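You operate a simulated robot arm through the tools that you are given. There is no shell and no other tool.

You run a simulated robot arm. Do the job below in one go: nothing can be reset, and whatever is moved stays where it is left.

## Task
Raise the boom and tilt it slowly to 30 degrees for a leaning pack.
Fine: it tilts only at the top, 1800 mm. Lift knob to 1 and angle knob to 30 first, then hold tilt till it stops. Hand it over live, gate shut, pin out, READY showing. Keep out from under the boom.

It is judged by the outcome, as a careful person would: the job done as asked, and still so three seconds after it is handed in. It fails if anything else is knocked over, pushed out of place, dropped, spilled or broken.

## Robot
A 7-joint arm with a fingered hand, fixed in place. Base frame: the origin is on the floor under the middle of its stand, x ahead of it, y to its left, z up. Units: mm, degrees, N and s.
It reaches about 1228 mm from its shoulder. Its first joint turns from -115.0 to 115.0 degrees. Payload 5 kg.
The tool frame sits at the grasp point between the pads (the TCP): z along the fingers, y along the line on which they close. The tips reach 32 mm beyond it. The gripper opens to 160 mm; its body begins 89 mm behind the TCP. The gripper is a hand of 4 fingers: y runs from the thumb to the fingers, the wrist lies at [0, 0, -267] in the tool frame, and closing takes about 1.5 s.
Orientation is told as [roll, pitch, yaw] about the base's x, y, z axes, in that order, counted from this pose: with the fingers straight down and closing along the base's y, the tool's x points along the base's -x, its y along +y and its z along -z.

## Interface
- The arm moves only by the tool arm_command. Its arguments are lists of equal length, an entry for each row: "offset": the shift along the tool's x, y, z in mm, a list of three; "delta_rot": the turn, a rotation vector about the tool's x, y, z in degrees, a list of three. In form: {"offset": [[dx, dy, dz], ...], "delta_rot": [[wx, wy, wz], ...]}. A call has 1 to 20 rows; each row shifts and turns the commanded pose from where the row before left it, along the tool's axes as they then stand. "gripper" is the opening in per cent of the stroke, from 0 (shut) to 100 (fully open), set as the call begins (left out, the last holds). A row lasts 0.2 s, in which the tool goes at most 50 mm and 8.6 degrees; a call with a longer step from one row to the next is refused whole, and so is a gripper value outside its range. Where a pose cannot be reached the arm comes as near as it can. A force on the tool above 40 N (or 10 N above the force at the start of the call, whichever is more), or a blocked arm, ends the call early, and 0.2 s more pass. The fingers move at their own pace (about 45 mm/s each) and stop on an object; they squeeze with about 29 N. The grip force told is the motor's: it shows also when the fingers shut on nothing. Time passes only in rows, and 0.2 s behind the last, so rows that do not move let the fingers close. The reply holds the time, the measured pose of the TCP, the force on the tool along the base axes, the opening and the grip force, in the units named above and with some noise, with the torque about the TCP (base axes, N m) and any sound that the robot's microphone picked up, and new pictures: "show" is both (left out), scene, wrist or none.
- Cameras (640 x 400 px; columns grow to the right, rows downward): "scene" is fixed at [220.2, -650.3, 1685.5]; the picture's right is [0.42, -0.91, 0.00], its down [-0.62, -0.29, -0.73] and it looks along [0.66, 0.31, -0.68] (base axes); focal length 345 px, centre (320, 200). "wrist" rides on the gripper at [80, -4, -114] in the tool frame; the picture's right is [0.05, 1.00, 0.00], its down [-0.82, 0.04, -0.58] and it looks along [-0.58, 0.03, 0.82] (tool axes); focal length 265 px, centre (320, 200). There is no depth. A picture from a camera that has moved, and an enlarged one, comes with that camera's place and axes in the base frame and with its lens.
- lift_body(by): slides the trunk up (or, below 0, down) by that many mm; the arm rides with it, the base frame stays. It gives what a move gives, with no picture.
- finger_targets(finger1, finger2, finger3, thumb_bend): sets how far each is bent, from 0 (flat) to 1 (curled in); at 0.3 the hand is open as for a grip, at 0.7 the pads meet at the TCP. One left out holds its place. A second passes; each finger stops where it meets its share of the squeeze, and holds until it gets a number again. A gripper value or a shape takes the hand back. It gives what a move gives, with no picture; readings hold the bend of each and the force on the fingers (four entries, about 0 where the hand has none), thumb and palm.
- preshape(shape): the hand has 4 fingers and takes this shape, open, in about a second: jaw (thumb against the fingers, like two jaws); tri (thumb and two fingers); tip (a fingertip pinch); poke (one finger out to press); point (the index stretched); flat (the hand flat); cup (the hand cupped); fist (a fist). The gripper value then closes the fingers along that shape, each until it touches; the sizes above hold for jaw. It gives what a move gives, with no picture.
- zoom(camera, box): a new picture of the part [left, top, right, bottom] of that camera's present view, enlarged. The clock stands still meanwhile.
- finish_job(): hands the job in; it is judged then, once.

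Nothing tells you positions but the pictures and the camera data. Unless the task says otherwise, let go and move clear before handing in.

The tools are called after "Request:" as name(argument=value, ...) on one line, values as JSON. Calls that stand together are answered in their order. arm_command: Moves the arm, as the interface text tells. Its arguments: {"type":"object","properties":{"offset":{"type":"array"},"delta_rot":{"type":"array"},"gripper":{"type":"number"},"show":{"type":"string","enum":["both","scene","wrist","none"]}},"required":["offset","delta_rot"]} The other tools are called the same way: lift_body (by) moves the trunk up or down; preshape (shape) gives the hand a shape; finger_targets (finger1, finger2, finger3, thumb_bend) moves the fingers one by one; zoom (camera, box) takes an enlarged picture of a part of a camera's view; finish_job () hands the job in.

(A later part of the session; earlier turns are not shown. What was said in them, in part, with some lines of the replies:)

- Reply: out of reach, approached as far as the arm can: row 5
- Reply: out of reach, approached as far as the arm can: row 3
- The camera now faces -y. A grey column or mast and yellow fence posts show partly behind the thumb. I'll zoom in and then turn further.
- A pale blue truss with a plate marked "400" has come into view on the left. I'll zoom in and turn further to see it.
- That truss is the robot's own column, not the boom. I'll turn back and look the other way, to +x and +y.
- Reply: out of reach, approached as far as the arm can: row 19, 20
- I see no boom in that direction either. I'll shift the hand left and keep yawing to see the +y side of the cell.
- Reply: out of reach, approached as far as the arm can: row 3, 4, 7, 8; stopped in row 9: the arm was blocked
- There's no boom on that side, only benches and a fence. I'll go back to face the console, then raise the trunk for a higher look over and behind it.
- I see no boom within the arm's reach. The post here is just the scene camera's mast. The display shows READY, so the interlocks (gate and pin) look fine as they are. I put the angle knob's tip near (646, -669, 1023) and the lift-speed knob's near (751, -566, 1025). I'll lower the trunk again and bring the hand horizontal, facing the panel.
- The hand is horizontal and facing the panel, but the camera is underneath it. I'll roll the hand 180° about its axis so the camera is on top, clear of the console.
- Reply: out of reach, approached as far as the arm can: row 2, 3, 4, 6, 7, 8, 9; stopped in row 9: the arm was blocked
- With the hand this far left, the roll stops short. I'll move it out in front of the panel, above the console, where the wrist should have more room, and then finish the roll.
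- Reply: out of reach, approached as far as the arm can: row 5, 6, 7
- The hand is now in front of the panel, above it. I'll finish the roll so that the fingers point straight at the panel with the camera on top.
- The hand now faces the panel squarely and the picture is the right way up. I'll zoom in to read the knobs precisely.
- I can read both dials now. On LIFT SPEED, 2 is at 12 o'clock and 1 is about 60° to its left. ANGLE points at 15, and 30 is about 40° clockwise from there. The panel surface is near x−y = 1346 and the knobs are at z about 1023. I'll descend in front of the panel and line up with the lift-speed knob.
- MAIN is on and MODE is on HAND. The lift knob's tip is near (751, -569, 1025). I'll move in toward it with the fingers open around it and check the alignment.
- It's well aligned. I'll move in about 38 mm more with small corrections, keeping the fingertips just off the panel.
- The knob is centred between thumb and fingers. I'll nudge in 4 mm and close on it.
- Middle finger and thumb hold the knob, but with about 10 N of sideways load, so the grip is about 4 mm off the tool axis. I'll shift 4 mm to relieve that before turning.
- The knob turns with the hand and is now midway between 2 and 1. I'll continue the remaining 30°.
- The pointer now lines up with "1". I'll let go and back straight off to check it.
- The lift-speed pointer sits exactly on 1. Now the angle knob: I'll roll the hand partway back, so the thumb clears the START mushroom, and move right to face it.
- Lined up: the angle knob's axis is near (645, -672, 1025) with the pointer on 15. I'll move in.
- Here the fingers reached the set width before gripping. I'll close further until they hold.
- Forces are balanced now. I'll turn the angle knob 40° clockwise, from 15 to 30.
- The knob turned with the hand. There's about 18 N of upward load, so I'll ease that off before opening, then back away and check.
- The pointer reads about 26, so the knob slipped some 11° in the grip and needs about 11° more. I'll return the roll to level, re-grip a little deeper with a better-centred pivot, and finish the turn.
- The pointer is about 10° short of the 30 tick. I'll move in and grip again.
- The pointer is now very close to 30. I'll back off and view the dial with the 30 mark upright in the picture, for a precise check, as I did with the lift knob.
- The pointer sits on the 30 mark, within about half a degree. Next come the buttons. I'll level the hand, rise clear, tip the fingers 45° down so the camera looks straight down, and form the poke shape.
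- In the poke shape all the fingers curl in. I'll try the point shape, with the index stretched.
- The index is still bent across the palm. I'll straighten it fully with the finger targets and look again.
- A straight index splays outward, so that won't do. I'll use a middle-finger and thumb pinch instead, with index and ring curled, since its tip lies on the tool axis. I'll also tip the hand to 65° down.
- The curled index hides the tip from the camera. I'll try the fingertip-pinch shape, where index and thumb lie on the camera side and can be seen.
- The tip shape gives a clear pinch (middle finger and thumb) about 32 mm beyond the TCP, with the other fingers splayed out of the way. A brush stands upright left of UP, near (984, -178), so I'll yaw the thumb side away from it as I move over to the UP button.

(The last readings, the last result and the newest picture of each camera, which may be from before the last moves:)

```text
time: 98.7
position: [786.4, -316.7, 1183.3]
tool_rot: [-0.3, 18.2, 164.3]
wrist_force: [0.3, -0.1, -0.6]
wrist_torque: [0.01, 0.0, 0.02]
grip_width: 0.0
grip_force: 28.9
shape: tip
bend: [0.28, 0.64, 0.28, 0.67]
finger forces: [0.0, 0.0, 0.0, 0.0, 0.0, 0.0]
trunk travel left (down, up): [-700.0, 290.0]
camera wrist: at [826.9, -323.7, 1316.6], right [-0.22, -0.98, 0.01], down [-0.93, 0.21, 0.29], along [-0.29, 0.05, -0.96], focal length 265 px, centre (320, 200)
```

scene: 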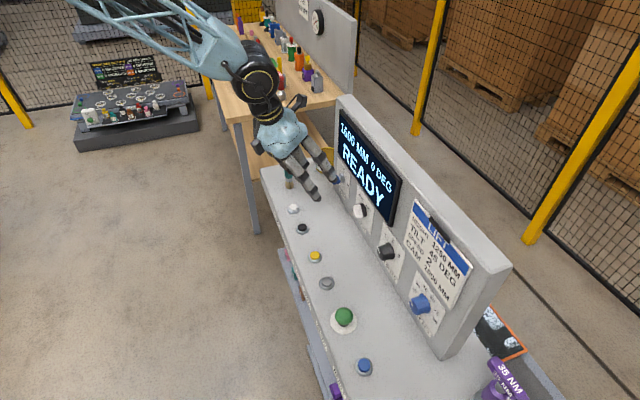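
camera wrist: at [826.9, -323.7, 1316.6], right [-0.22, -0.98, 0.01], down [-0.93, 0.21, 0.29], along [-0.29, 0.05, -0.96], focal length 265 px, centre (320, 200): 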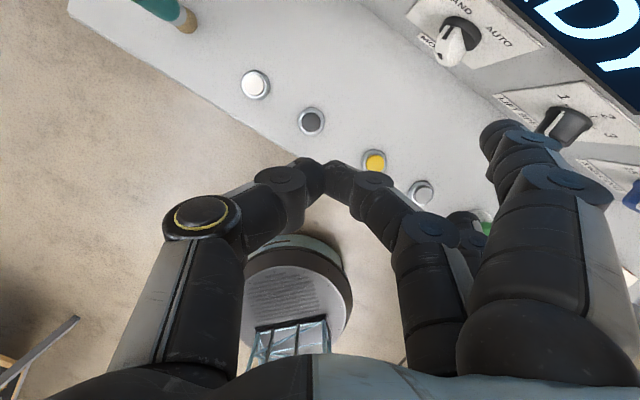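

With the pinch closed, the ring fingertip would hang low and close over DOWN. I'll splay index and ring flat again and bring the hand nearer to vertical before going over UP, which I now put at about (888, -255).

Request:
finger_targets(finger1=0.0, finger3=0.0)

Request:
arm_command(offset=[[0, 0, 0], [0, 0, 0]], delta_rot=[[0, -8, 0], [0, 0, 0]])

```text
time: 99.7
position: [786.6, -315.4, 1182.9]
tool_rot: [-0.4, 18.2, 164.2]
wrist_force: [0.9, 0.3, 0.1]
wrist_torque: [-0.01, -0.02, 0.04]
grip_width: 123.8
grip_force: 0.1
shape: fingers
bend: [0.0, 0.64, 0.0, 0.67]
finger forces: [0.0, 0.0, 0.0, 0.0, 0.0, 0.1]
trunk travel left (down, up): [-700.0, 290.0]
```

```text
time: 100.3
position: [786.2, -316.6, 1185.4]
tool_rot: [-0.2, 10.1, 164.3]
wrist_force: [0.2, 0.1, 0.0]
wrist_torque: [0.04, -0.02, -0.03]
grip_width: 123.8
grip_force: 0.1
shape: fingers
bend: [0.0, 0.64, 0.0, 0.67]
finger forces: [0.1, 0.0, 0.0, 0.1, 0.0, 0.0]
trunk travel left (down, up): [-700.0, 290.0]
camera wrist: at [843.5, -329.4, 1310.2], right [-0.22, -0.98, 0.0], down [-0.88, 0.2, 0.42], along [-0.41, 0.09, -0.91], focal length 265 px, centre (320, 200)
```

scene: 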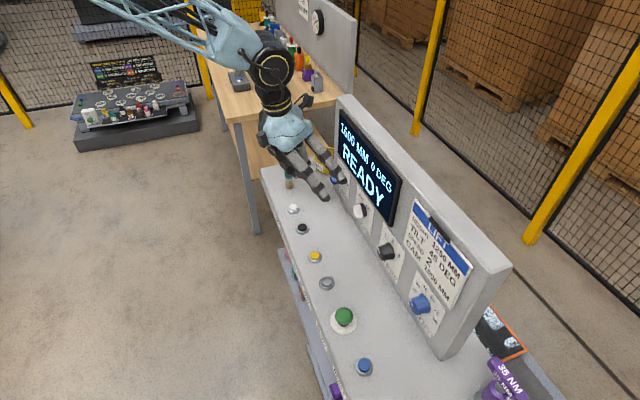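
wrist: 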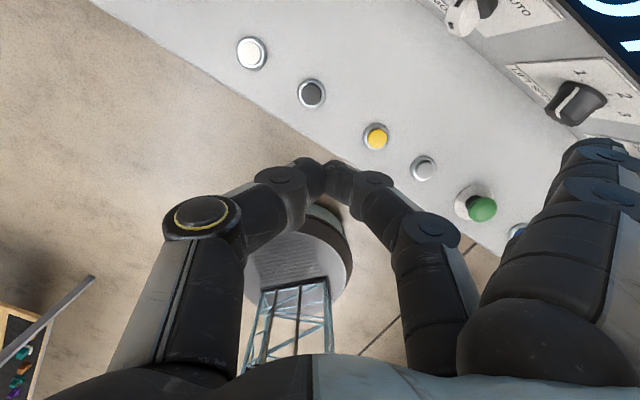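

Request:
arm_command(offset=[[18.5, -22.2, 3.5], [18.5, -22.2, 3.5], [18.5, -22.2, 3.5], [18.5, -22.2, 3.5], [-4.6, 0.25, 24.8], [-4.6, 0.25, 24.8], [-4.6, 0.25, 24.8], [-4.6, 0.25, 24.8], [0, 0, 0]], delta_rot=[[0, 0, 0], [0, 0, 0], [0, 0, 0], [0, 0, 0], [0, 0, 0], [0, 0, 0], [0, 0, 0], [0, 0, 0], [0, 0, 0]])

Request:
zoom(camera="scene", box=[230, 100, 390, 250])

```text
time: 102.3
position: [883.4, -250.8, 1083.3]
tool_rot: [-0.3, 10.2, 164.3]
wrist_force: [-0.2, 0.7, -0.3]
wrist_torque: [0.03, -0.04, 0.01]
grip_width: 123.9
grip_force: 0.1
shape: fingers
bend: [0.0, 0.64, 0.0, 0.67]
finger forces: [0.1, 0.0, 0.1, 0.1, 0.0, 0.0]
trunk travel left (down, up): [-700.0, 290.0]
camera wrist: at [940.1, -263.5, 1208.7], right [-0.22, -0.98, 0.0], down [-0.88, 0.2, 0.42], along [-0.41, 0.09, -0.91], focal length 265 px, centre (320, 200)
```

scene: 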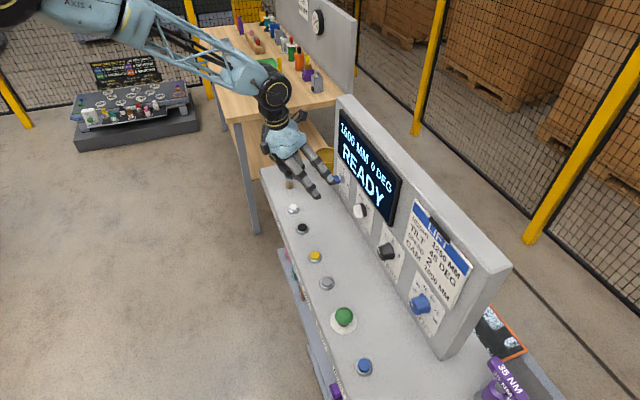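
wrist: 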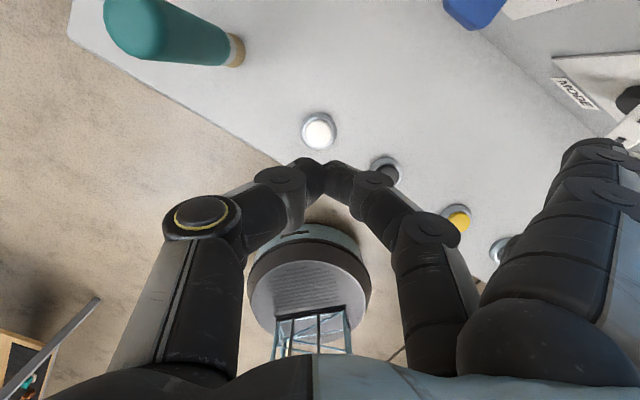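

```text
2.67 times, centred on (310, 175) of scene
camera zoom: at [220.2, -650.3, 1685.5], right [0.42, -0.91, 0.0], down [-0.62, -0.29, -0.73], along [0.66, 0.31, -0.68], focal length 920 px, centre (347, 267)
```

zoom: 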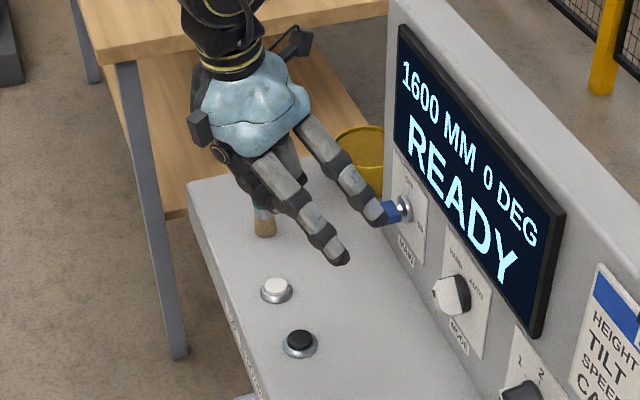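

The pinch tip is right over UP, and index and brush are clear. I'll descend to just above the button.

Request:
arm_command(offset=[[-4.35, 0.2, 23.5], [-4.35, 0.2, 23.5], [-4.35, 0.2, 23.5], [-4.35, 0.2, 23.5], [0, 0, 0]], delta_rot=[[0, 0, 0], [0, 0, 0], [0, 0, 0], [0, 0, 0], [0, 0, 0]])

Request:
zoom(camera="scene", box=[250, 130, 380, 250])

Request:
zoom(camera="wrist", box=[230, 80, 420, 240])

```text
time: 103.5
position: [881.2, -250.8, 988.2]
tool_rot: [-0.3, 10.2, 164.3]
wrist_force: [-0.3, -0.1, 1.0]
wrist_torque: [0.01, 0.0, 0.0]
grip_width: 123.9
grip_force: 0.1
shape: fingers
bend: [0.0, 0.64, 0.0, 0.67]
finger forces: [0.0, 0.0, 0.0, 0.1, 0.0, 0.0]
trunk travel left (down, up): [-700.0, 290.0]
camera wrist: at [939.0, -263.0, 1113.2], right [-0.22, -0.98, 0.0], down [-0.88, 0.2, 0.42], along [-0.41, 0.09, -0.91], focal length 265 px, centre (320, 200)
```

scene: 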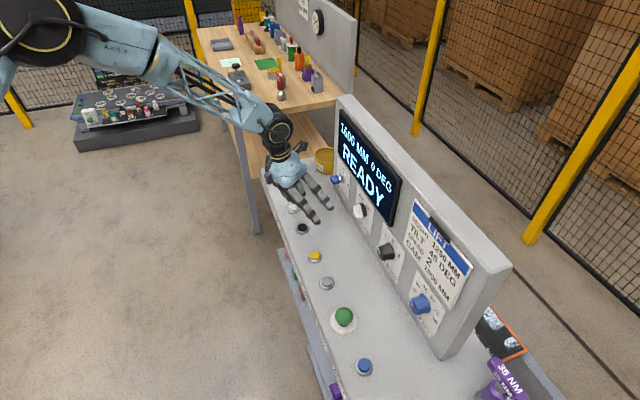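
wrist: 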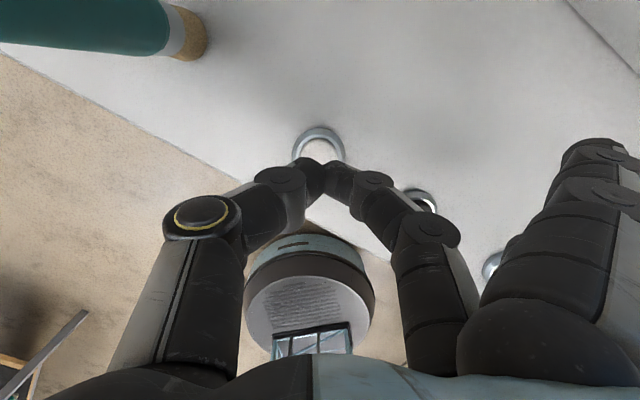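

```text
3.33 times, centred on (315, 190) of scene
camera zoom: at [220.2, -650.3, 1685.5], right [0.42, -0.91, 0.0], down [-0.62, -0.29, -0.73], along [0.66, 0.31, -0.68], focal length 1150 px, centre (337, 233)
```

zoom: 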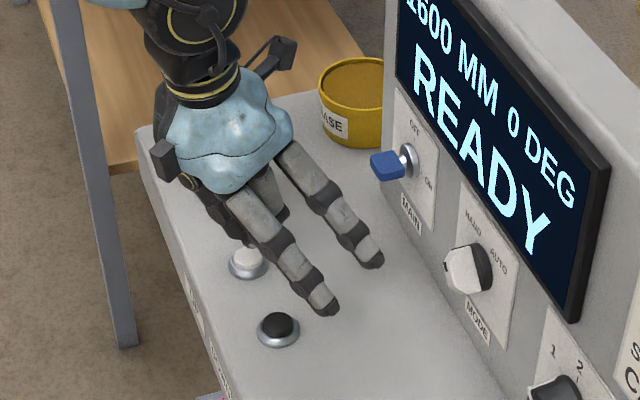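

```text
2.50 times, centred on (325, 160) of wrist
camera zoom: at [939.0, -263.0, 1113.2], right [-0.22, -0.98, 0.0], down [-0.88, 0.2, 0.42], along [-0.41, 0.09, -0.91], focal length 664 px, centre (308, 300)
```

zoom: 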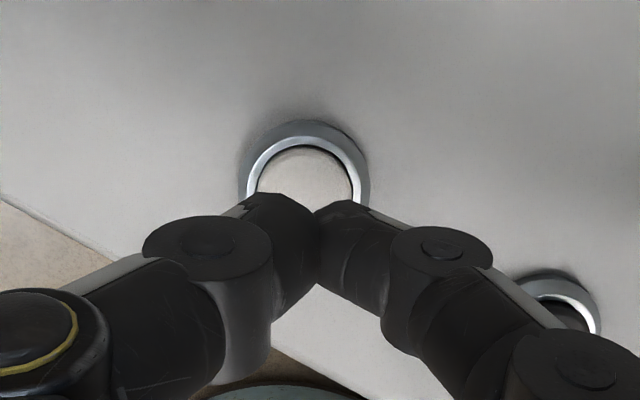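

Request:
arm_command(offset=[[4.7, -1.3, 0.9], [-0.73, 0, 3.96], [-0.73, 0, 3.96], [-0.73, 0, 3.96], [-0.73, 0, 3.96], [0, 0, 0]], delta_rot=[[0, 0, 0], [0, 0, 0], [0, 0, 0], [0, 0, 0], [0, 0, 0], [0, 0, 0]])

Request:
zoom(camera="wrist", box=[230, 80, 420, 240])

Request:
zoom(camera="scene", box=[250, 130, 380, 250])

```text
time: 104.9
position: [887.2, -251.8, 971.1]
tool_rot: [-0.3, 10.2, 164.2]
wrist_force: [0.4, -0.1, -0.1]
wrist_torque: [-0.04, 0.05, 0.01]
grip_width: 123.8
grip_force: 0.1
shape: fingers
bend: [0.0, 0.64, 0.0, 0.67]
finger forces: [0.0, 0.1, 0.0, 0.1, 0.1, 0.0]
trunk travel left (down, up): [-700.0, 290.0]
camera wrist: at [945.1, -263.9, 1096.5], right [-0.22, -0.98, 0.0], down [-0.88, 0.2, 0.42], along [-0.41, 0.09, -0.91], focal length 265 px, centre (320, 200)
```

scene: 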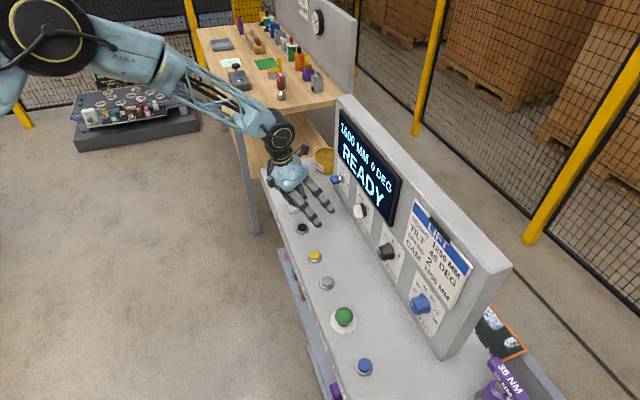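
wrist: 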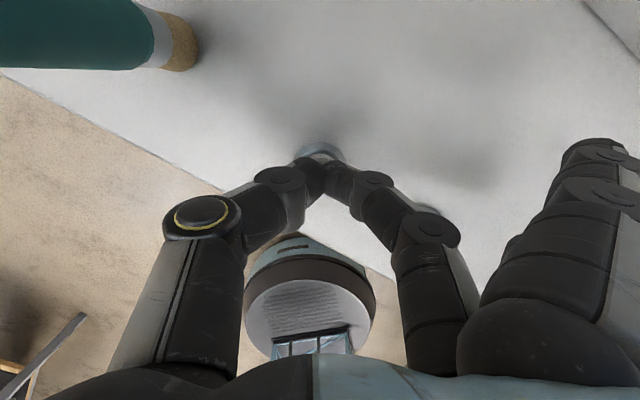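

```text
2.50 times, centred on (325, 160) of wrist
camera zoom: at [945.1, -263.9, 1096.5], right [-0.22, -0.98, 0.0], down [-0.88, 0.2, 0.42], along [-0.41, 0.09, -0.91], focal length 664 px, centre (308, 300)
```

zoom: 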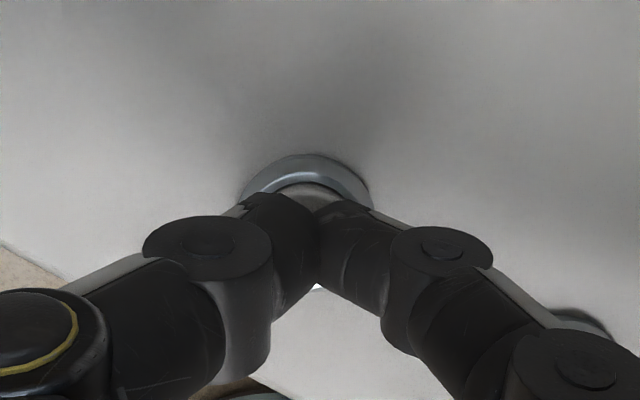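

```text
3.33 times, centred on (315, 190) of scene
camera zoom: at [220.2, -650.3, 1685.5], right [0.42, -0.91, 0.0], down [-0.62, -0.29, -0.73], along [0.66, 0.31, -0.68], focal length 1150 px, centre (337, 233)
```

zoom: 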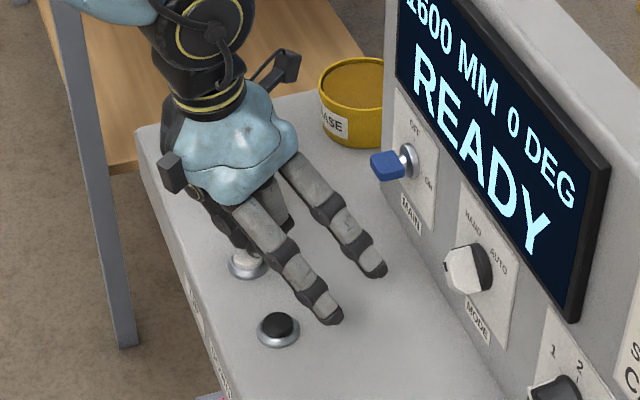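

Request:
arm_command(offset=[[-0.55, 0, 2.97], [-0.55, 0, 2.97], [-0.55, 0, 2.97], [0, 0, 0]], delta_rot=[[0, 0, 0], [0, 0, 0], [0, 0, 0], [0, 0, 0]])

Request:
zoom(camera="wrist", box=[230, 80, 420, 240])

```text
time: 105.9
position: [887.5, -250.7, 963.7]
tool_rot: [-0.2, 10.3, 164.2]
wrist_force: [-0.5, 1.2, 13.5]
wrist_torque: [0.08, 0.05, -0.01]
grip_width: 123.7
grip_force: 0.1
shape: fingers
bend: [0.0, 0.64, 0.0, 0.68]
finger forces: [0.0, 0.0, 0.0, 0.0, 0.0, 0.0]
trunk travel left (down, up): [-700.0, 290.0]
heard: click
camera wrist: at [944.6, -263.7, 1089.6], right [-0.22, -0.98, 0.0], down [-0.88, 0.2, 0.42], along [-0.41, 0.09, -0.91], focal length 265 px, centre (320, 200)
```

scene: 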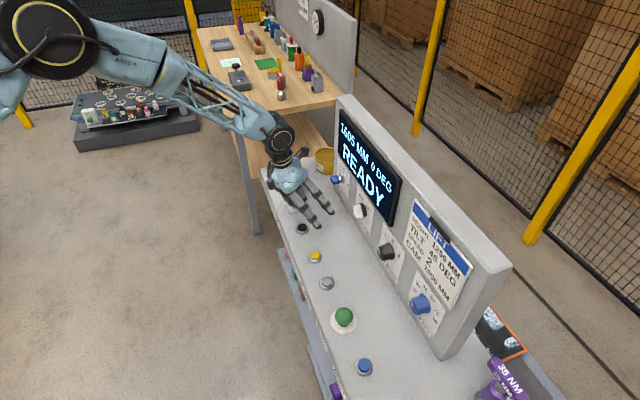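
wrist: 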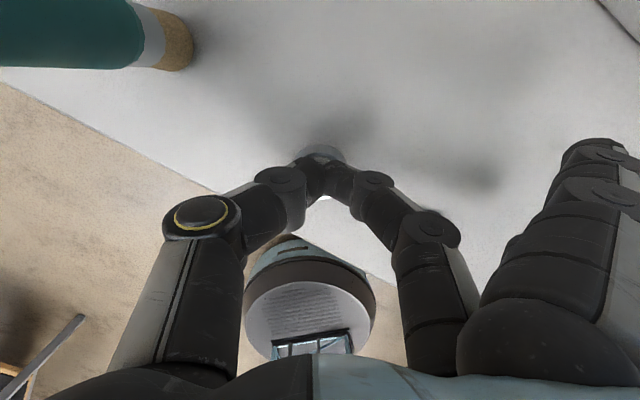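

```text
2.50 times, centred on (325, 160) of wrist
camera zoom: at [944.6, -263.7, 1089.6], right [-0.22, -0.98, 0.0], down [-0.88, 0.2, 0.42], along [-0.41, 0.09, -0.91], focal length 664 px, centre (308, 300)
```

zoom: 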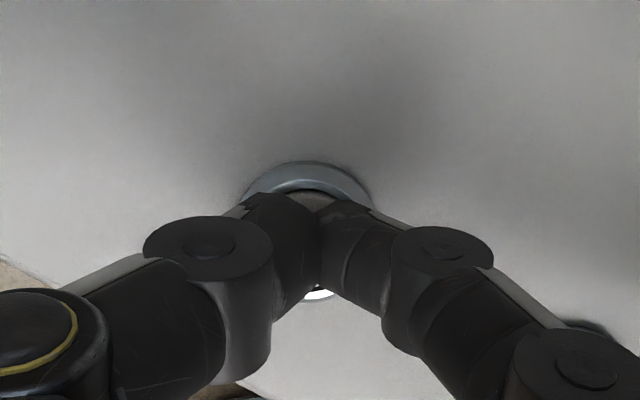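

Click heard, with about 13 N on UP. I'll check that the height is rising.

Request:
zoom(camera="scene", box=[330, 100, 410, 215])

Request:
arm_command(offset=[[0, 0, 0], [0, 0, 0], [0, 0, 0], [0, 0, 0], [0, 0, 0], [0, 0, 0], [0, 0, 0], [0, 0, 0], [0, 0, 0], [0, 0, 0]], delta_rot=[[0, 0, 0], [0, 0, 0], [0, 0, 0], [0, 0, 0], [0, 0, 0], [0, 0, 0], [0, 0, 0], [0, 0, 0], [0, 0, 0], [0, 0, 0]], show="scene")

Request:
zoom(camera="scene", box=[330, 100, 410, 215])

```text
3.48 times, centred on (370, 158) of scene
camera zoom: at [220.2, -650.3, 1685.5], right [0.42, -0.91, 0.0], down [-0.62, -0.29, -0.73], along [0.66, 0.31, -0.68], focal length 1200 px, centre (146, 348)
```

zoom: 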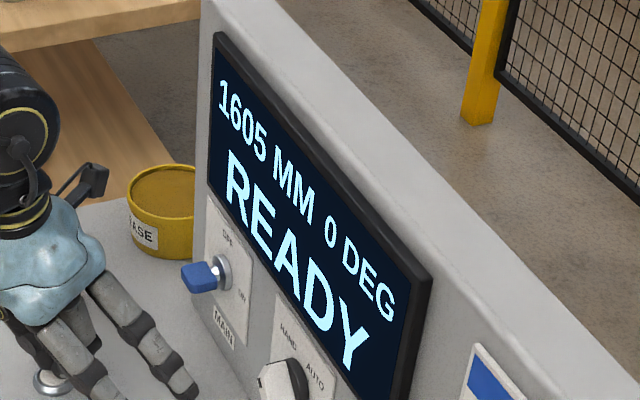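

```text
time: 108.1
position: [887.7, -250.4, 961.8]
tool_rot: [-0.3, 10.3, 164.2]
wrist_force: [7.0, -1.4, 18.6]
wrist_torque: [0.05, -0.23, -0.01]
grip_width: 123.5
grip_force: 0.0
shape: fingers
bend: [0.0, 0.65, 0.0, 0.68]
finger forces: [0.0, 0.1, 0.1, 0.0, 0.0, 0.1]
trunk travel left (down, up): [-700.0, 290.0]
```

scene: 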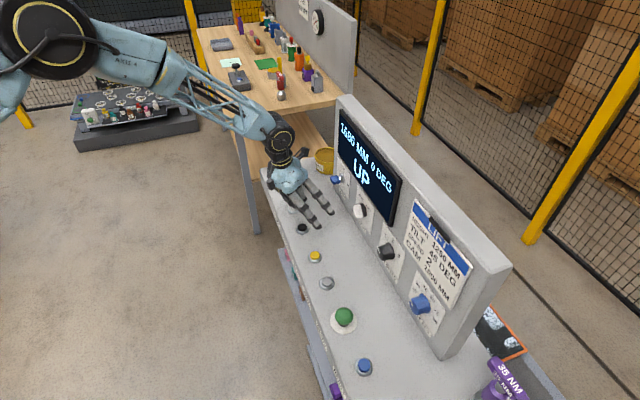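

```text
3.48 times, centred on (370, 158) of scene
camera zoom: at [220.2, -650.3, 1685.5], right [0.42, -0.91, 0.0], down [-0.62, -0.29, -0.73], along [0.66, 0.31, -0.68], focal length 1200 px, centre (146, 348)
```

zoom: 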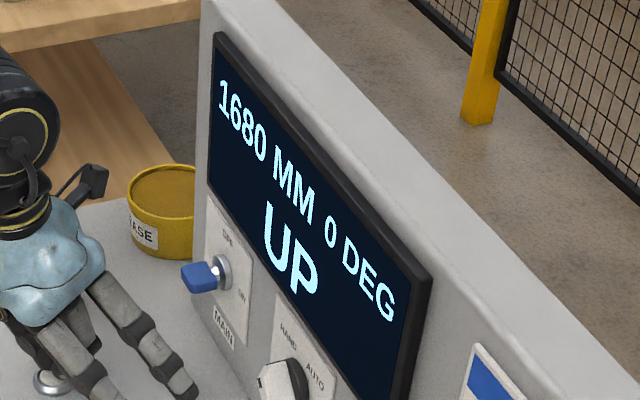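

Height is 1680 mm and rising, with UP showing. I'll keep holding.

Request:
arm_command(offset=[[0, 0, 0], [0, 0, 0], [0, 0, 0], [0, 0, 0], [0, 0, 0], [0, 0, 0], [0, 0, 0], [0, 0, 0], [0, 0, 0], [0, 0, 0], [0, 0, 0], [0, 0, 0], [0, 0, 0], [0, 0, 0], [0, 0, 0], [0, 0, 0], [0, 0, 0]], delta_rot=[[0, 0, 0], [0, 0, 0], [0, 0, 0], [0, 0, 0], [0, 0, 0], [0, 0, 0], [0, 0, 0], [0, 0, 0], [0, 0, 0], [0, 0, 0], [0, 0, 0], [0, 0, 0], [0, 0, 0], [0, 0, 0], [0, 0, 0], [0, 0, 0], [0, 0, 0]], show="scene")

Request:
zoom(camera="scene", box=[330, 100, 410, 215])

```text
time: 111.7
position: [887.3, -250.7, 963.5]
tool_rot: [-0.4, 10.2, 164.3]
wrist_force: [5.8, -0.9, 18.8]
wrist_torque: [0.0, -0.19, -0.04]
grip_width: 123.7
grip_force: 0.1
shape: fingers
bend: [0.0, 0.65, 0.0, 0.68]
finger forces: [0.1, 0.0, 0.0, 0.0, 0.0, 0.1]
trunk travel left (down, up): [-700.0, 290.0]
```

scene: 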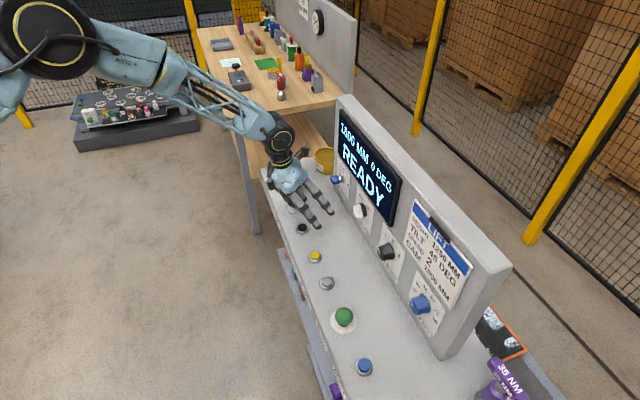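

```text
3.48 times, centred on (370, 158) of scene
camera zoom: at [220.2, -650.3, 1685.5], right [0.42, -0.91, 0.0], down [-0.62, -0.29, -0.73], along [0.66, 0.31, -0.68], focal length 1200 px, centre (146, 348)
```

zoom: 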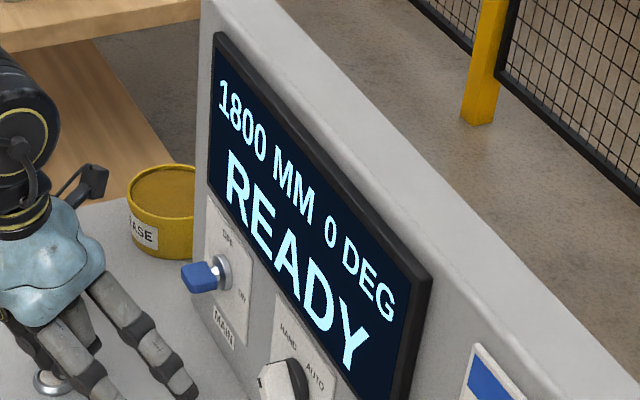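

It has stopped at 1800 mm and shows READY. I'll lift off UP and move over to TILT near (751, -392).

Request:
arm_command(offset=[[3.7, 0, -19.8], [3.7, 0, -19.8], [3.7, 0, -19.8], [3.7, 0, -19.8], [-16.3, 28.9, -3.1], [-16.3, 28.9, -3.1], [-16.3, 28.9, -3.1], [-16.3, 28.9, -3.1], [-16.3, 28.9, -3.1], [-16.3, 28.9, -3.1], [0, 0, 0]], delta_rot=[[0, 0, 0], [0, 0, 0], [0, 0, 0], [0, 0, 0], [0, 0, 0], [0, 0, 0], [0, 0, 0], [0, 0, 0], [0, 0, 0], [0, 0, 0], [0, 0, 0]])

Request:
zoom(camera="wrist", box=[230, 80, 420, 240])

Request:
zoom(camera="scene", box=[330, 100, 410, 215])

```text
time: 114.1
position: [744.9, -390.9, 1042.7]
tool_rot: [-0.4, 10.1, 164.2]
wrist_force: [0.4, -0.1, 1.6]
wrist_torque: [0.0, -0.01, -0.02]
grip_width: 124.0
grip_force: 0.1
shape: fingers
bend: [0.0, 0.64, 0.0, 0.68]
finger forces: [0.1, 0.1, 0.0, 0.0, 0.0, 0.0]
trunk travel left (down, up): [-700.0, 290.0]
camera wrist: at [803.0, -403.2, 1168.0], right [-0.22, -0.98, 0.0], down [-0.88, 0.2, 0.42], along [-0.41, 0.09, -0.91], focal length 265 px, centre (320, 200)
```

scene: 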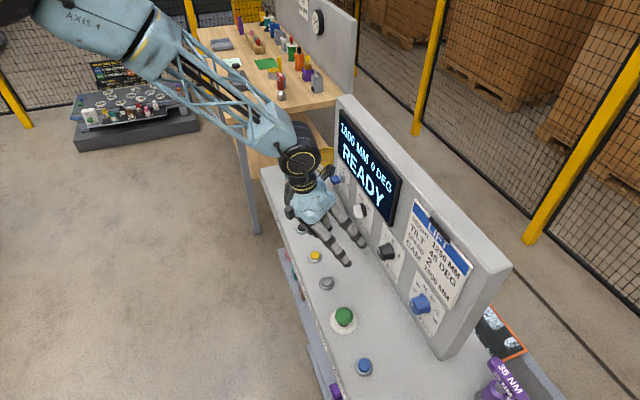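
wrist: 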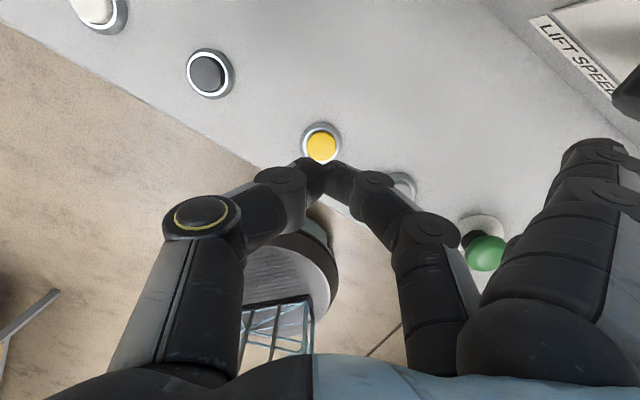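

```text
2.50 times, centred on (325, 160) of wrist
camera zoom: at [803.0, -403.2, 1168.0], right [-0.22, -0.98, 0.0], down [-0.88, 0.2, 0.42], along [-0.41, 0.09, -0.91], focal length 664 px, centre (308, 300)
```

zoom: 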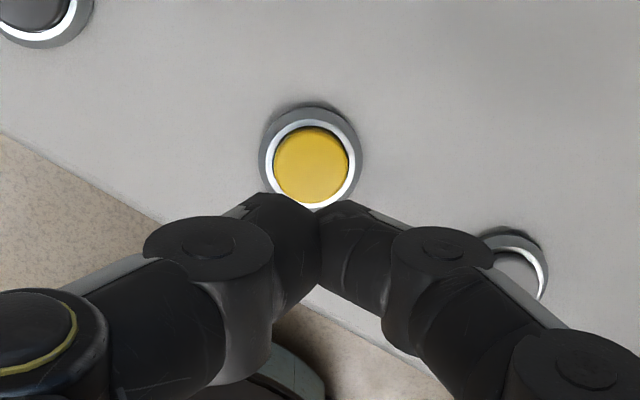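

```text
3.48 times, centred on (370, 158) of scene
camera zoom: at [220.2, -650.3, 1685.5], right [0.42, -0.91, 0.0], down [-0.62, -0.29, -0.73], along [0.66, 0.31, -0.68], focal length 1200 px, centre (146, 348)
```

zoom: 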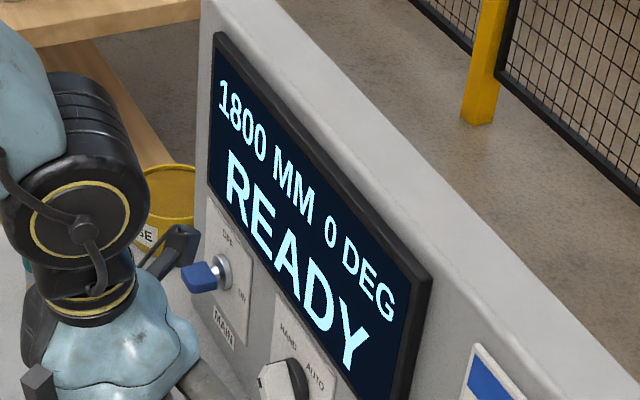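

Request:
arm_command(offset=[[-3.2, 0.15, 17.3], [-3.2, 0.15, 17.3], [-3.2, 0.15, 17.3], [-2.7, 0.1, 14.8], [0, 0, 0]], delta_rot=[[0, 0, 0], [0, 0, 0], [0, 0, 0], [0, 0, 0], [0, 0, 0]])

Request:
zoom(camera="wrist", box=[230, 80, 420, 240])

Request:
zoom(camera="scene", box=[260, 180, 400, 310])

```text
time: 115.3
position: [745.2, -392.2, 973.5]
tool_rot: [-0.3, 10.1, 164.3]
wrist_force: [0.2, -0.2, -0.2]
wrist_torque: [-0.01, 0.02, 0.0]
grip_width: 123.9
grip_force: 0.0
shape: fingers
bend: [0.0, 0.64, 0.0, 0.68]
finger forces: [0.1, 0.0, 0.0, 0.0, 0.0, 0.0]
trunk travel left (down, up): [-700.0, 290.0]
camera wrist: at [803.2, -404.0, 1100.2], right [-0.22, -0.98, 0.0], down [-0.88, 0.2, 0.42], along [-0.41, 0.09, -0.91], focal length 265 px, centre (320, 200)
```

scene: 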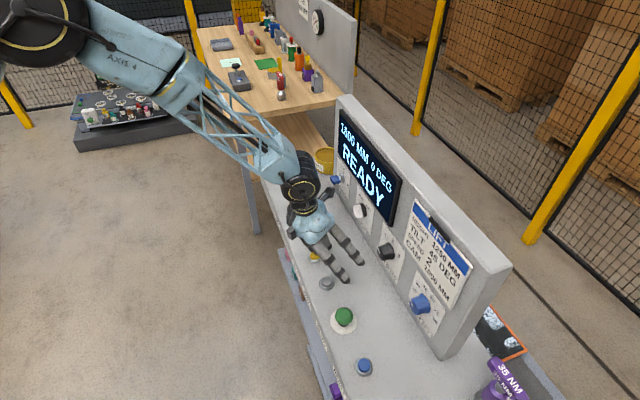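
wrist: 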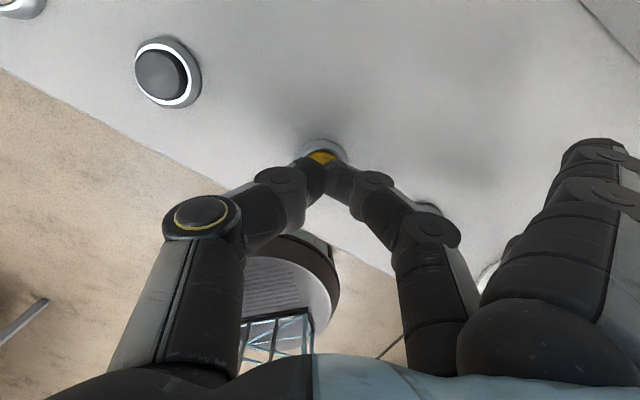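

```text
2.50 times, centred on (325, 160) of wrist
camera zoom: at [803.2, -404.0, 1100.2], right [-0.22, -0.98, 0.0], down [-0.88, 0.2, 0.42], along [-0.41, 0.09, -0.91], focal length 664 px, centre (308, 300)
```

zoom: 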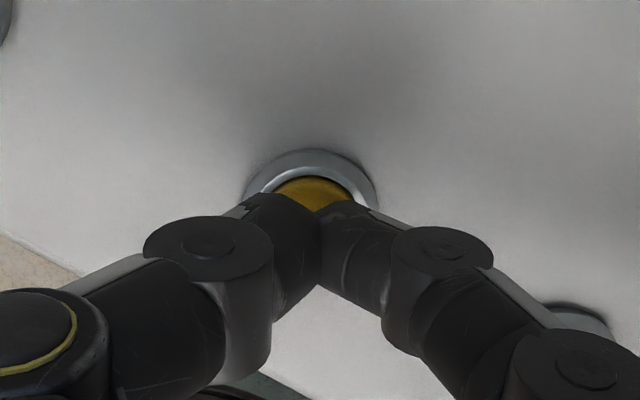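

```text
3.08 times, centred on (330, 245) of scene
camera zoom: at [220.2, -650.3, 1685.5], right [0.42, -0.91, 0.0], down [-0.62, -0.29, -0.73], along [0.66, 0.31, -0.68], focal length 1061 px, centre (289, 62)
```

zoom: 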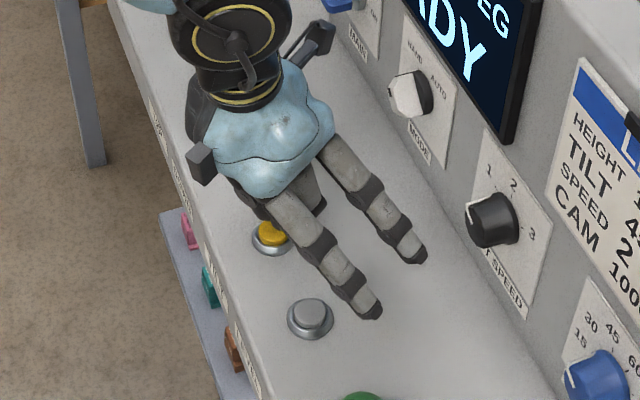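

The tip is directly over the yellow TILT button. I'll press and hold it.

Request:
arm_command(offset=[[-0.55, 0, 2.97], [-0.55, 0, 2.97], [-0.55, 0, 2.97], [-0.4, 0, 2], [0, 0, 0]], delta_rot=[[0, 0, 0], [0, 0, 0], [0, 0, 0], [0, 0, 0], [0, 0, 0]], show="scene")

Request:
zoom(camera="scene", box=[330, 100, 410, 215])

```text
time: 116.5
position: [745.8, -390.3, 965.0]
tool_rot: [-0.4, 10.2, 164.4]
wrist_force: [2.1, -0.7, 7.5]
wrist_torque: [0.02, -0.06, -0.04]
grip_width: 123.9
grip_force: 0.0
shape: fingers
bend: [0.0, 0.65, 0.0, 0.68]
finger forces: [0.0, 0.1, 0.0, 0.1, 0.0, 0.1]
trunk travel left (down, up): [-700.0, 290.0]
heard: click
```

scene: 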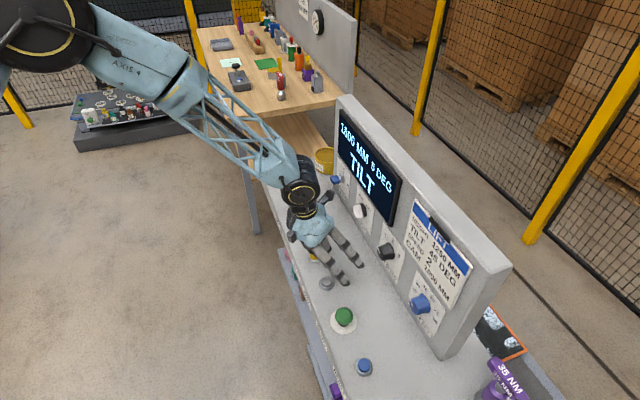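

```text
3.48 times, centred on (370, 158) of scene
camera zoom: at [220.2, -650.3, 1685.5], right [0.42, -0.91, 0.0], down [-0.62, -0.29, -0.73], along [0.66, 0.31, -0.68], focal length 1200 px, centre (146, 348)
```

zoom: 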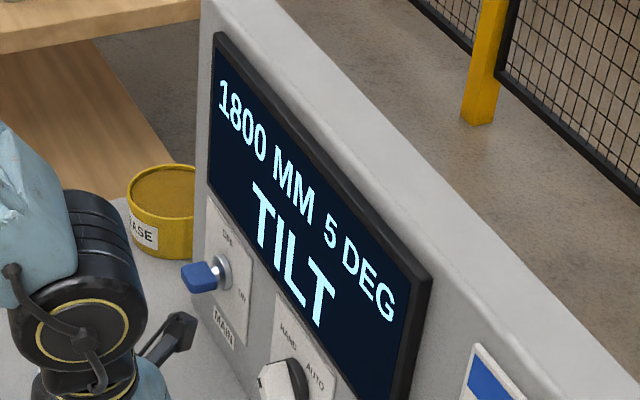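

Tilting: 5° so far. I'll keep holding, pressing slightly more firmly.

Request:
arm_command(offset=[[-0.2, 0, 1.0], [0, 0, 0], [0, 0, 0], [0, 0, 0], [0, 0, 0], [0, 0, 0], [0, 0, 0], [0, 0, 0], [0, 0, 0], [0, 0, 0], [0, 0, 0], [0, 0, 0], [0, 0, 0], [0, 0, 0], [0, 0, 0], [0, 0, 0], [0, 0, 0], [0, 0, 0], [0, 0, 0], [0, 0, 0]], delta_rot=[[0, 0, 0], [0, 0, 0], [0, 0, 0], [0, 0, 0], [0, 0, 0], [0, 0, 0], [0, 0, 0], [0, 0, 0], [0, 0, 0], [0, 0, 0], [0, 0, 0], [0, 0, 0], [0, 0, 0], [0, 0, 0], [0, 0, 0], [0, 0, 0], [0, 0, 0], [0, 0, 0], [0, 0, 0], [0, 0, 0]], show="scene")

Request:
zoom(camera="scene", box=[330, 100, 410, 215])

```text
time: 120.7
position: [743.7, -392.2, 963.4]
tool_rot: [-0.3, 10.2, 164.3]
wrist_force: [5.0, -0.5, 16.0]
wrist_torque: [0.05, -0.12, 0.01]
grip_width: 123.7
grip_force: 0.1
shape: fingers
bend: [0.0, 0.65, 0.0, 0.68]
finger forces: [0.1, 0.0, 0.1, 0.0, 0.1, 0.0]
trunk travel left (down, up): [-700.0, 290.0]
```

scene: 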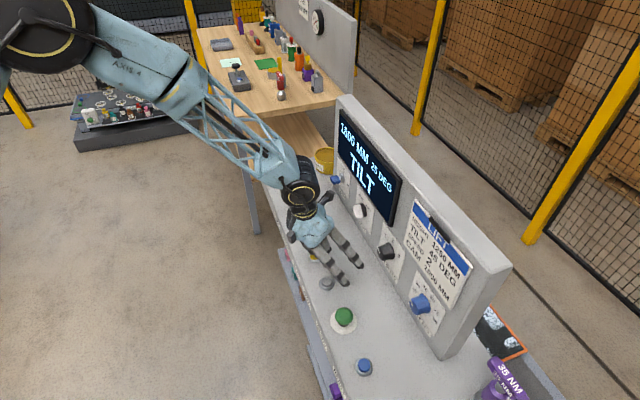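

```text
3.48 times, centred on (370, 158) of scene
camera zoom: at [220.2, -650.3, 1685.5], right [0.42, -0.91, 0.0], down [-0.62, -0.29, -0.73], along [0.66, 0.31, -0.68], focal length 1200 px, centre (146, 348)
```

zoom: 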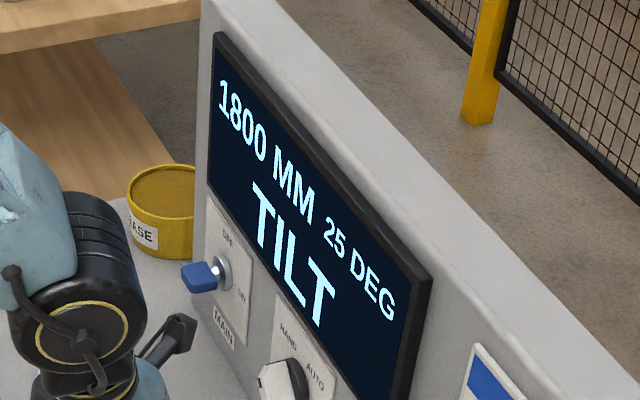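

25° and still tilting. I'll hold until it stops.

Request:
arm_command(offset=[[0, 0, 0], [0, 0, 0], [0, 0, 0], [0, 0, 0], [0, 0, 0], [0, 0, 0], [0, 0, 0], [0, 0, 0], [0, 0, 0], [0, 0, 0]], delta_rot=[[0, 0, 0], [0, 0, 0], [0, 0, 0], [0, 0, 0], [0, 0, 0], [0, 0, 0], [0, 0, 0], [0, 0, 0], [0, 0, 0], [0, 0, 0]], show="scene")

Request:
zoom(camera="scene", box=[330, 100, 410, 215])

```text
time: 122.9
position: [744.2, -391.1, 961.4]
tool_rot: [-0.3, 10.2, 164.3]
wrist_force: [4.6, -0.7, 16.8]
wrist_torque: [0.02, -0.14, -0.01]
grip_width: 123.6
grip_force: 0.1
shape: fingers
bend: [0.0, 0.65, 0.0, 0.68]
finger forces: [0.0, 0.1, 0.1, 0.0, 0.0, 0.1]
trunk travel left (down, up): [-700.0, 290.0]
```

scene: 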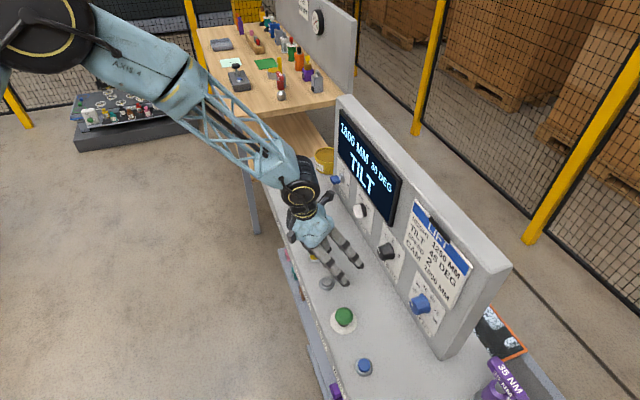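

```text
3.48 times, centred on (370, 158) of scene
camera zoom: at [220.2, -650.3, 1685.5], right [0.42, -0.91, 0.0], down [-0.62, -0.29, -0.73], along [0.66, 0.31, -0.68], focal length 1200 px, centre (146, 348)
```

zoom: 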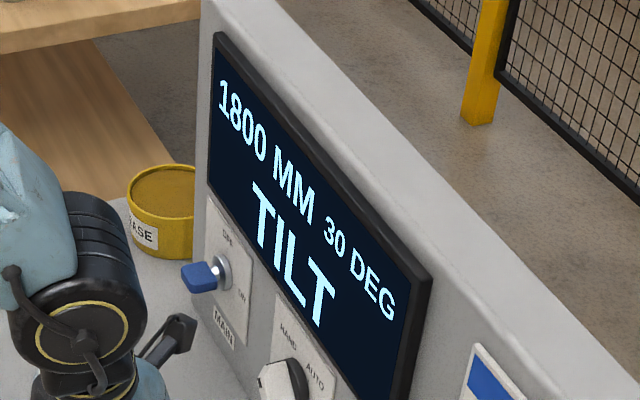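

It reads 30° but still says TILT. I'll hold a moment longer until it reports stopped.

Request:
arm_command(offset=[[0, 0, 0], [0, 0, 0], [0, 0, 0]], delta_rot=[[0, 0, 0], [0, 0, 0], [0, 0, 0]], show="scene")

Request:
zoom(camera="scene", box=[330, 100, 410, 215])

```text
time: 123.7
position: [745.2, -391.1, 962.8]
tool_rot: [-0.2, 10.2, 164.3]
wrist_force: [5.0, -0.5, 16.2]
wrist_torque: [0.03, -0.15, -0.04]
grip_width: 123.5
grip_force: 0.1
shape: fingers
bend: [0.0, 0.65, 0.0, 0.68]
finger forces: [0.0, 0.0, 0.0, 0.0, 0.0, 0.0]
trunk travel left (down, up): [-700.0, 290.0]
```

scene: 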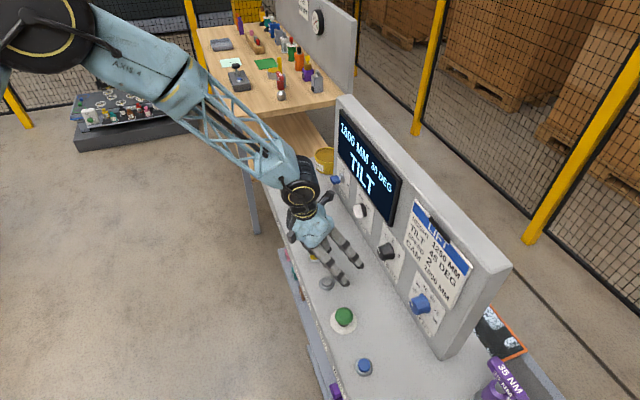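

```text
3.48 times, centred on (370, 158) of scene
camera zoom: at [220.2, -650.3, 1685.5], right [0.42, -0.91, 0.0], down [-0.62, -0.29, -0.73], along [0.66, 0.31, -0.68], focal length 1200 px, centre (146, 348)
```

zoom: 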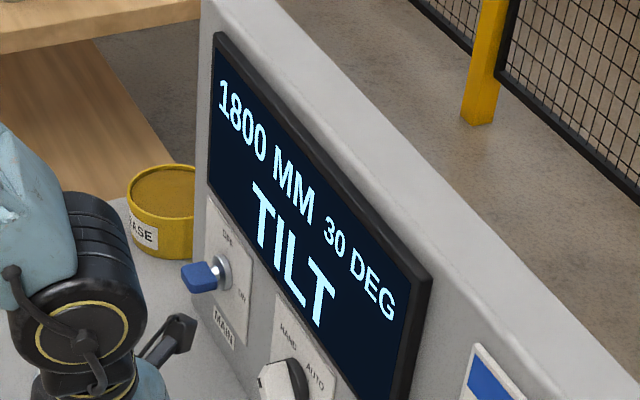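

Request:
arm_command(offset=[[0, 0, 0], [0, 0, 0], [0, 0, 0], [0, 0, 0], [0, 0, 0], [0, 0, 0]], delta_rot=[[0, 0, 0], [0, 0, 0], [0, 0, 0], [0, 0, 0], [0, 0, 0], [0, 0, 0]], show="scene")

Request:
zoom(camera="scene", box=[330, 100, 410, 215])

```text
time: 125.1
position: [745.4, -390.9, 962.8]
tool_rot: [-0.3, 10.1, 164.3]
wrist_force: [4.5, -1.5, 16.6]
wrist_torque: [0.04, -0.17, -0.04]
grip_width: 123.5
grip_force: 0.1
shape: fingers
bend: [0.0, 0.65, 0.0, 0.68]
finger forces: [0.0, 0.0, 0.0, 0.0, 0.0, 0.1]
trunk travel left (down, up): [-700.0, 290.0]
```

scene: 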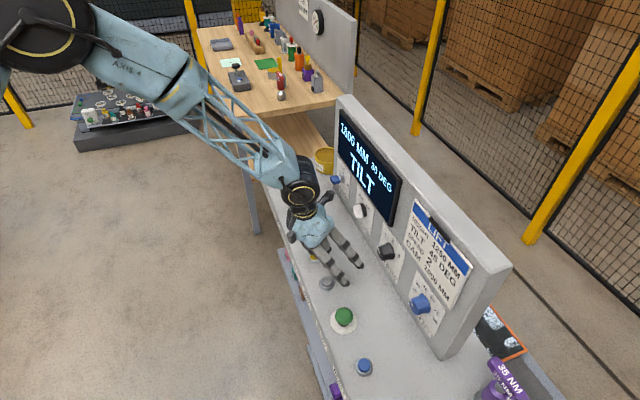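

```text
3.48 times, centred on (370, 158) of scene
camera zoom: at [220.2, -650.3, 1685.5], right [0.42, -0.91, 0.0], down [-0.62, -0.29, -0.73], along [0.66, 0.31, -0.68], focal length 1200 px, centre (146, 348)
```

zoom: 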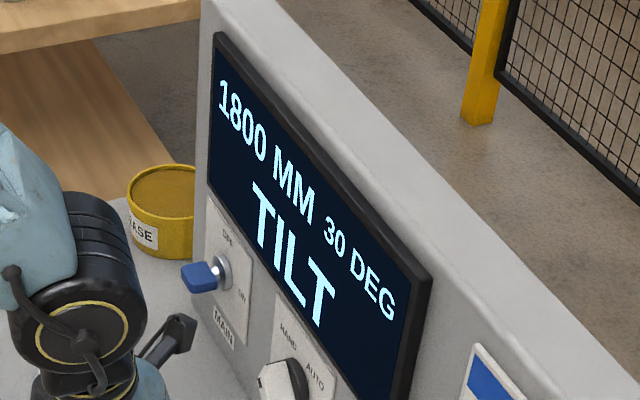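

The angle has held steady at 30° for over two seconds, so it has stopped. I'll lift off TILT straight up and check that READY returns.

Request:
arm_command(offset=[[1.8, 0, -9.9], [3.7, 0, -19.8], [3.7, 0, -19.8], [3.7, 0, -19.8], [3.7, 0, -19.8], [0, 0, 0]], delta_rot=[[0, 0, 0], [0, 0, 0], [0, 0, 0], [0, 0, 0], [0, 0, 0], [0, 0, 0]], show="scene")

Request:
zoom(camera="scene", box=[330, 100, 410, 215])

```text
time: 126.5
position: [745.7, -392.1, 1052.6]
tool_rot: [-0.4, 10.1, 164.1]
wrist_force: [-0.3, -1.1, -0.3]
wrist_torque: [-0.01, 0.0, 0.02]
grip_width: 123.7
grip_force: 0.0
shape: fingers
bend: [0.0, 0.64, 0.0, 0.68]
finger forces: [0.0, 0.1, 0.0, 0.0, 0.1, 0.0]
trunk travel left (down, up): [-700.0, 290.0]
```

scene: 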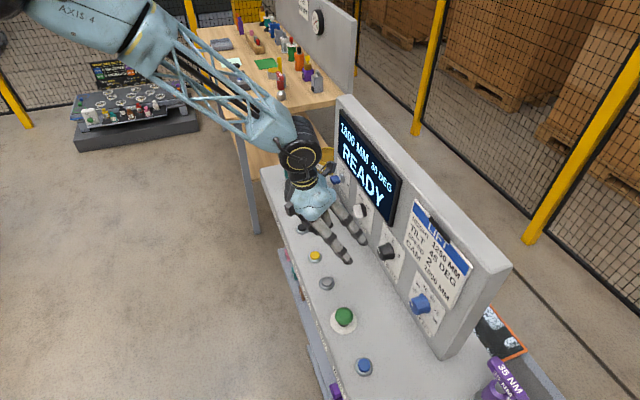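

```text
3.48 times, centred on (370, 158) of scene
camera zoom: at [220.2, -650.3, 1685.5], right [0.42, -0.91, 0.0], down [-0.62, -0.29, -0.73], along [0.66, 0.31, -0.68], focal length 1200 px, centre (146, 348)
```

zoom: 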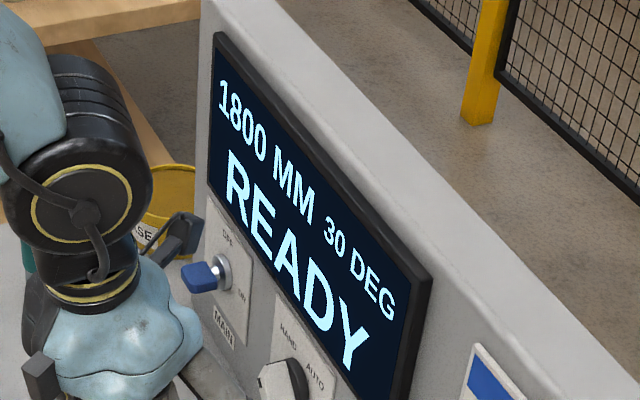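

1800 MM, 30 DEG, READY. I'll raise the hand and back well clear of the console, then take a last look.

Request:
arm_command(offset=[[6.9, 0, -37], [6.9, 0, -37], [6.9, 0, -37], [6.9, 0, -37], [-34, -19.6, -6], [-34, -19.6, -6], [-34, -19.6, -6], [-34, -19.6, -6], [-34, -19.6, -6], [0, 0, 0]], delta_rot=[[0, 0, 0], [0, 0, 0], [0, 0, 0], [0, 0, 0], [0, 0, 0], [0, 0, 0], [0, 0, 0], [0, 0, 0], [0, 0, 0], [0, 0, 0]])

Request:
zoom(camera="scene", box=[250, 90, 450, 290])

Request:
zoom(camera="scene", box=[310, 200, 560, 400])

```text
time: 128.7
position: [605.7, -253.8, 1202.9]
tool_rot: [-0.2, 10.1, 164.3]
wrist_force: [-0.7, 0.2, 0.2]
wrist_torque: [0.03, 0.01, 0.02]
grip_width: 123.9
grip_force: 0.1
shape: fingers
bend: [0.0, 0.64, 0.0, 0.68]
finger forces: [0.1, 0.0, 0.0, 0.1, 0.0, 0.1]
trunk travel left (down, up): [-700.0, 290.0]
camera wrist: at [663.0, -265.7, 1328.7], right [-0.22, -0.98, 0.0], down [-0.88, 0.2, 0.42], along [-0.41, 0.09, -0.91], focal length 265 px, centre (320, 200)
```

scene: 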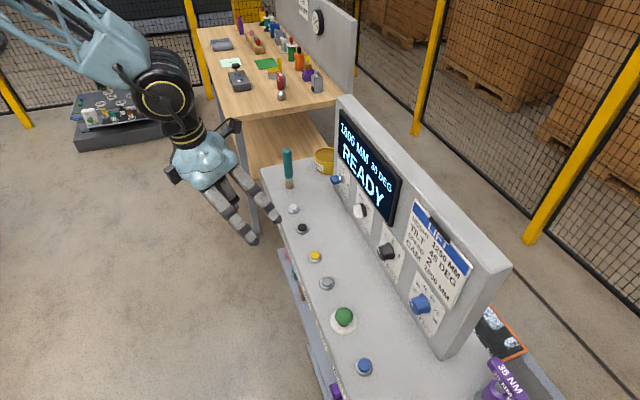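
wrist: 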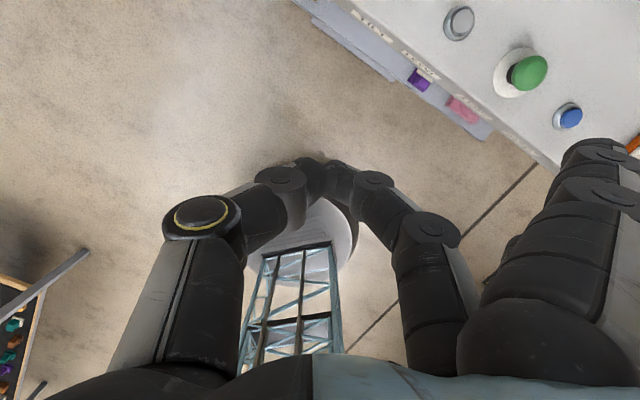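

```text
2.00 times, centred on (350, 190) of scene
camera zoom: at [220.2, -650.3, 1685.5], right [0.42, -0.91, 0.0], down [-0.62, -0.29, -0.73], along [0.66, 0.31, -0.68], focal length 690 px, centre (260, 220)
```

zoom: 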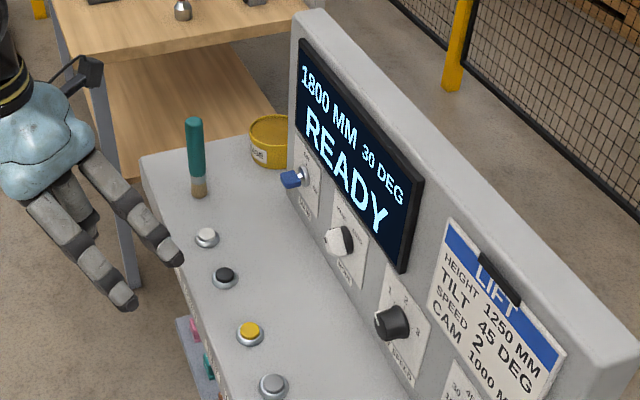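

```text
2.00 times, centred on (435, 300) of scene
camera zoom: at [220.2, -650.3, 1685.5], right [0.42, -0.91, 0.0], down [-0.62, -0.29, -0.73], along [0.66, 0.31, -0.68], focal length 690 px, centre (90, 0)
```

zoom: 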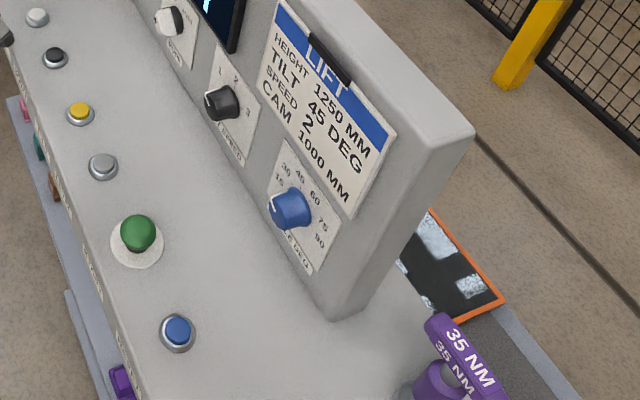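

The display reads 1800 MM, 30 DEG, READY. The lift knob is on 1, the angle knob on 30, MAIN is on, nothing around the console has moved, and the hand is clear. I'm handing it in.

Request:
finish_job()

```text
The job is handed in.
```

The boom is up at 1800 mm and tilted to 30 degrees. The display shows READY and MAIN is still on.

- **Knobs first:** I set the lift knob to 1 and the angle knob to 30 before moving the boom. The angle knob slipped in my grip at first, so I turned it a second time. The pointer sits within about half a degree of the 30 mark.
- **Raise and tilt:** I held UP until it stopped at 1800 mm. Then I held TILT until the angle stayed at 30 for over two seconds, and let go.
- **Gate and pin:** I could not see the gate, the pin or the boom itself from any camera. I did not touch them, and I took READY on the display as the sign that the gate is shut and the pin is out.

Everything around the console, including the brush standing near the UP button, is still in place. The hand is clear of the console.
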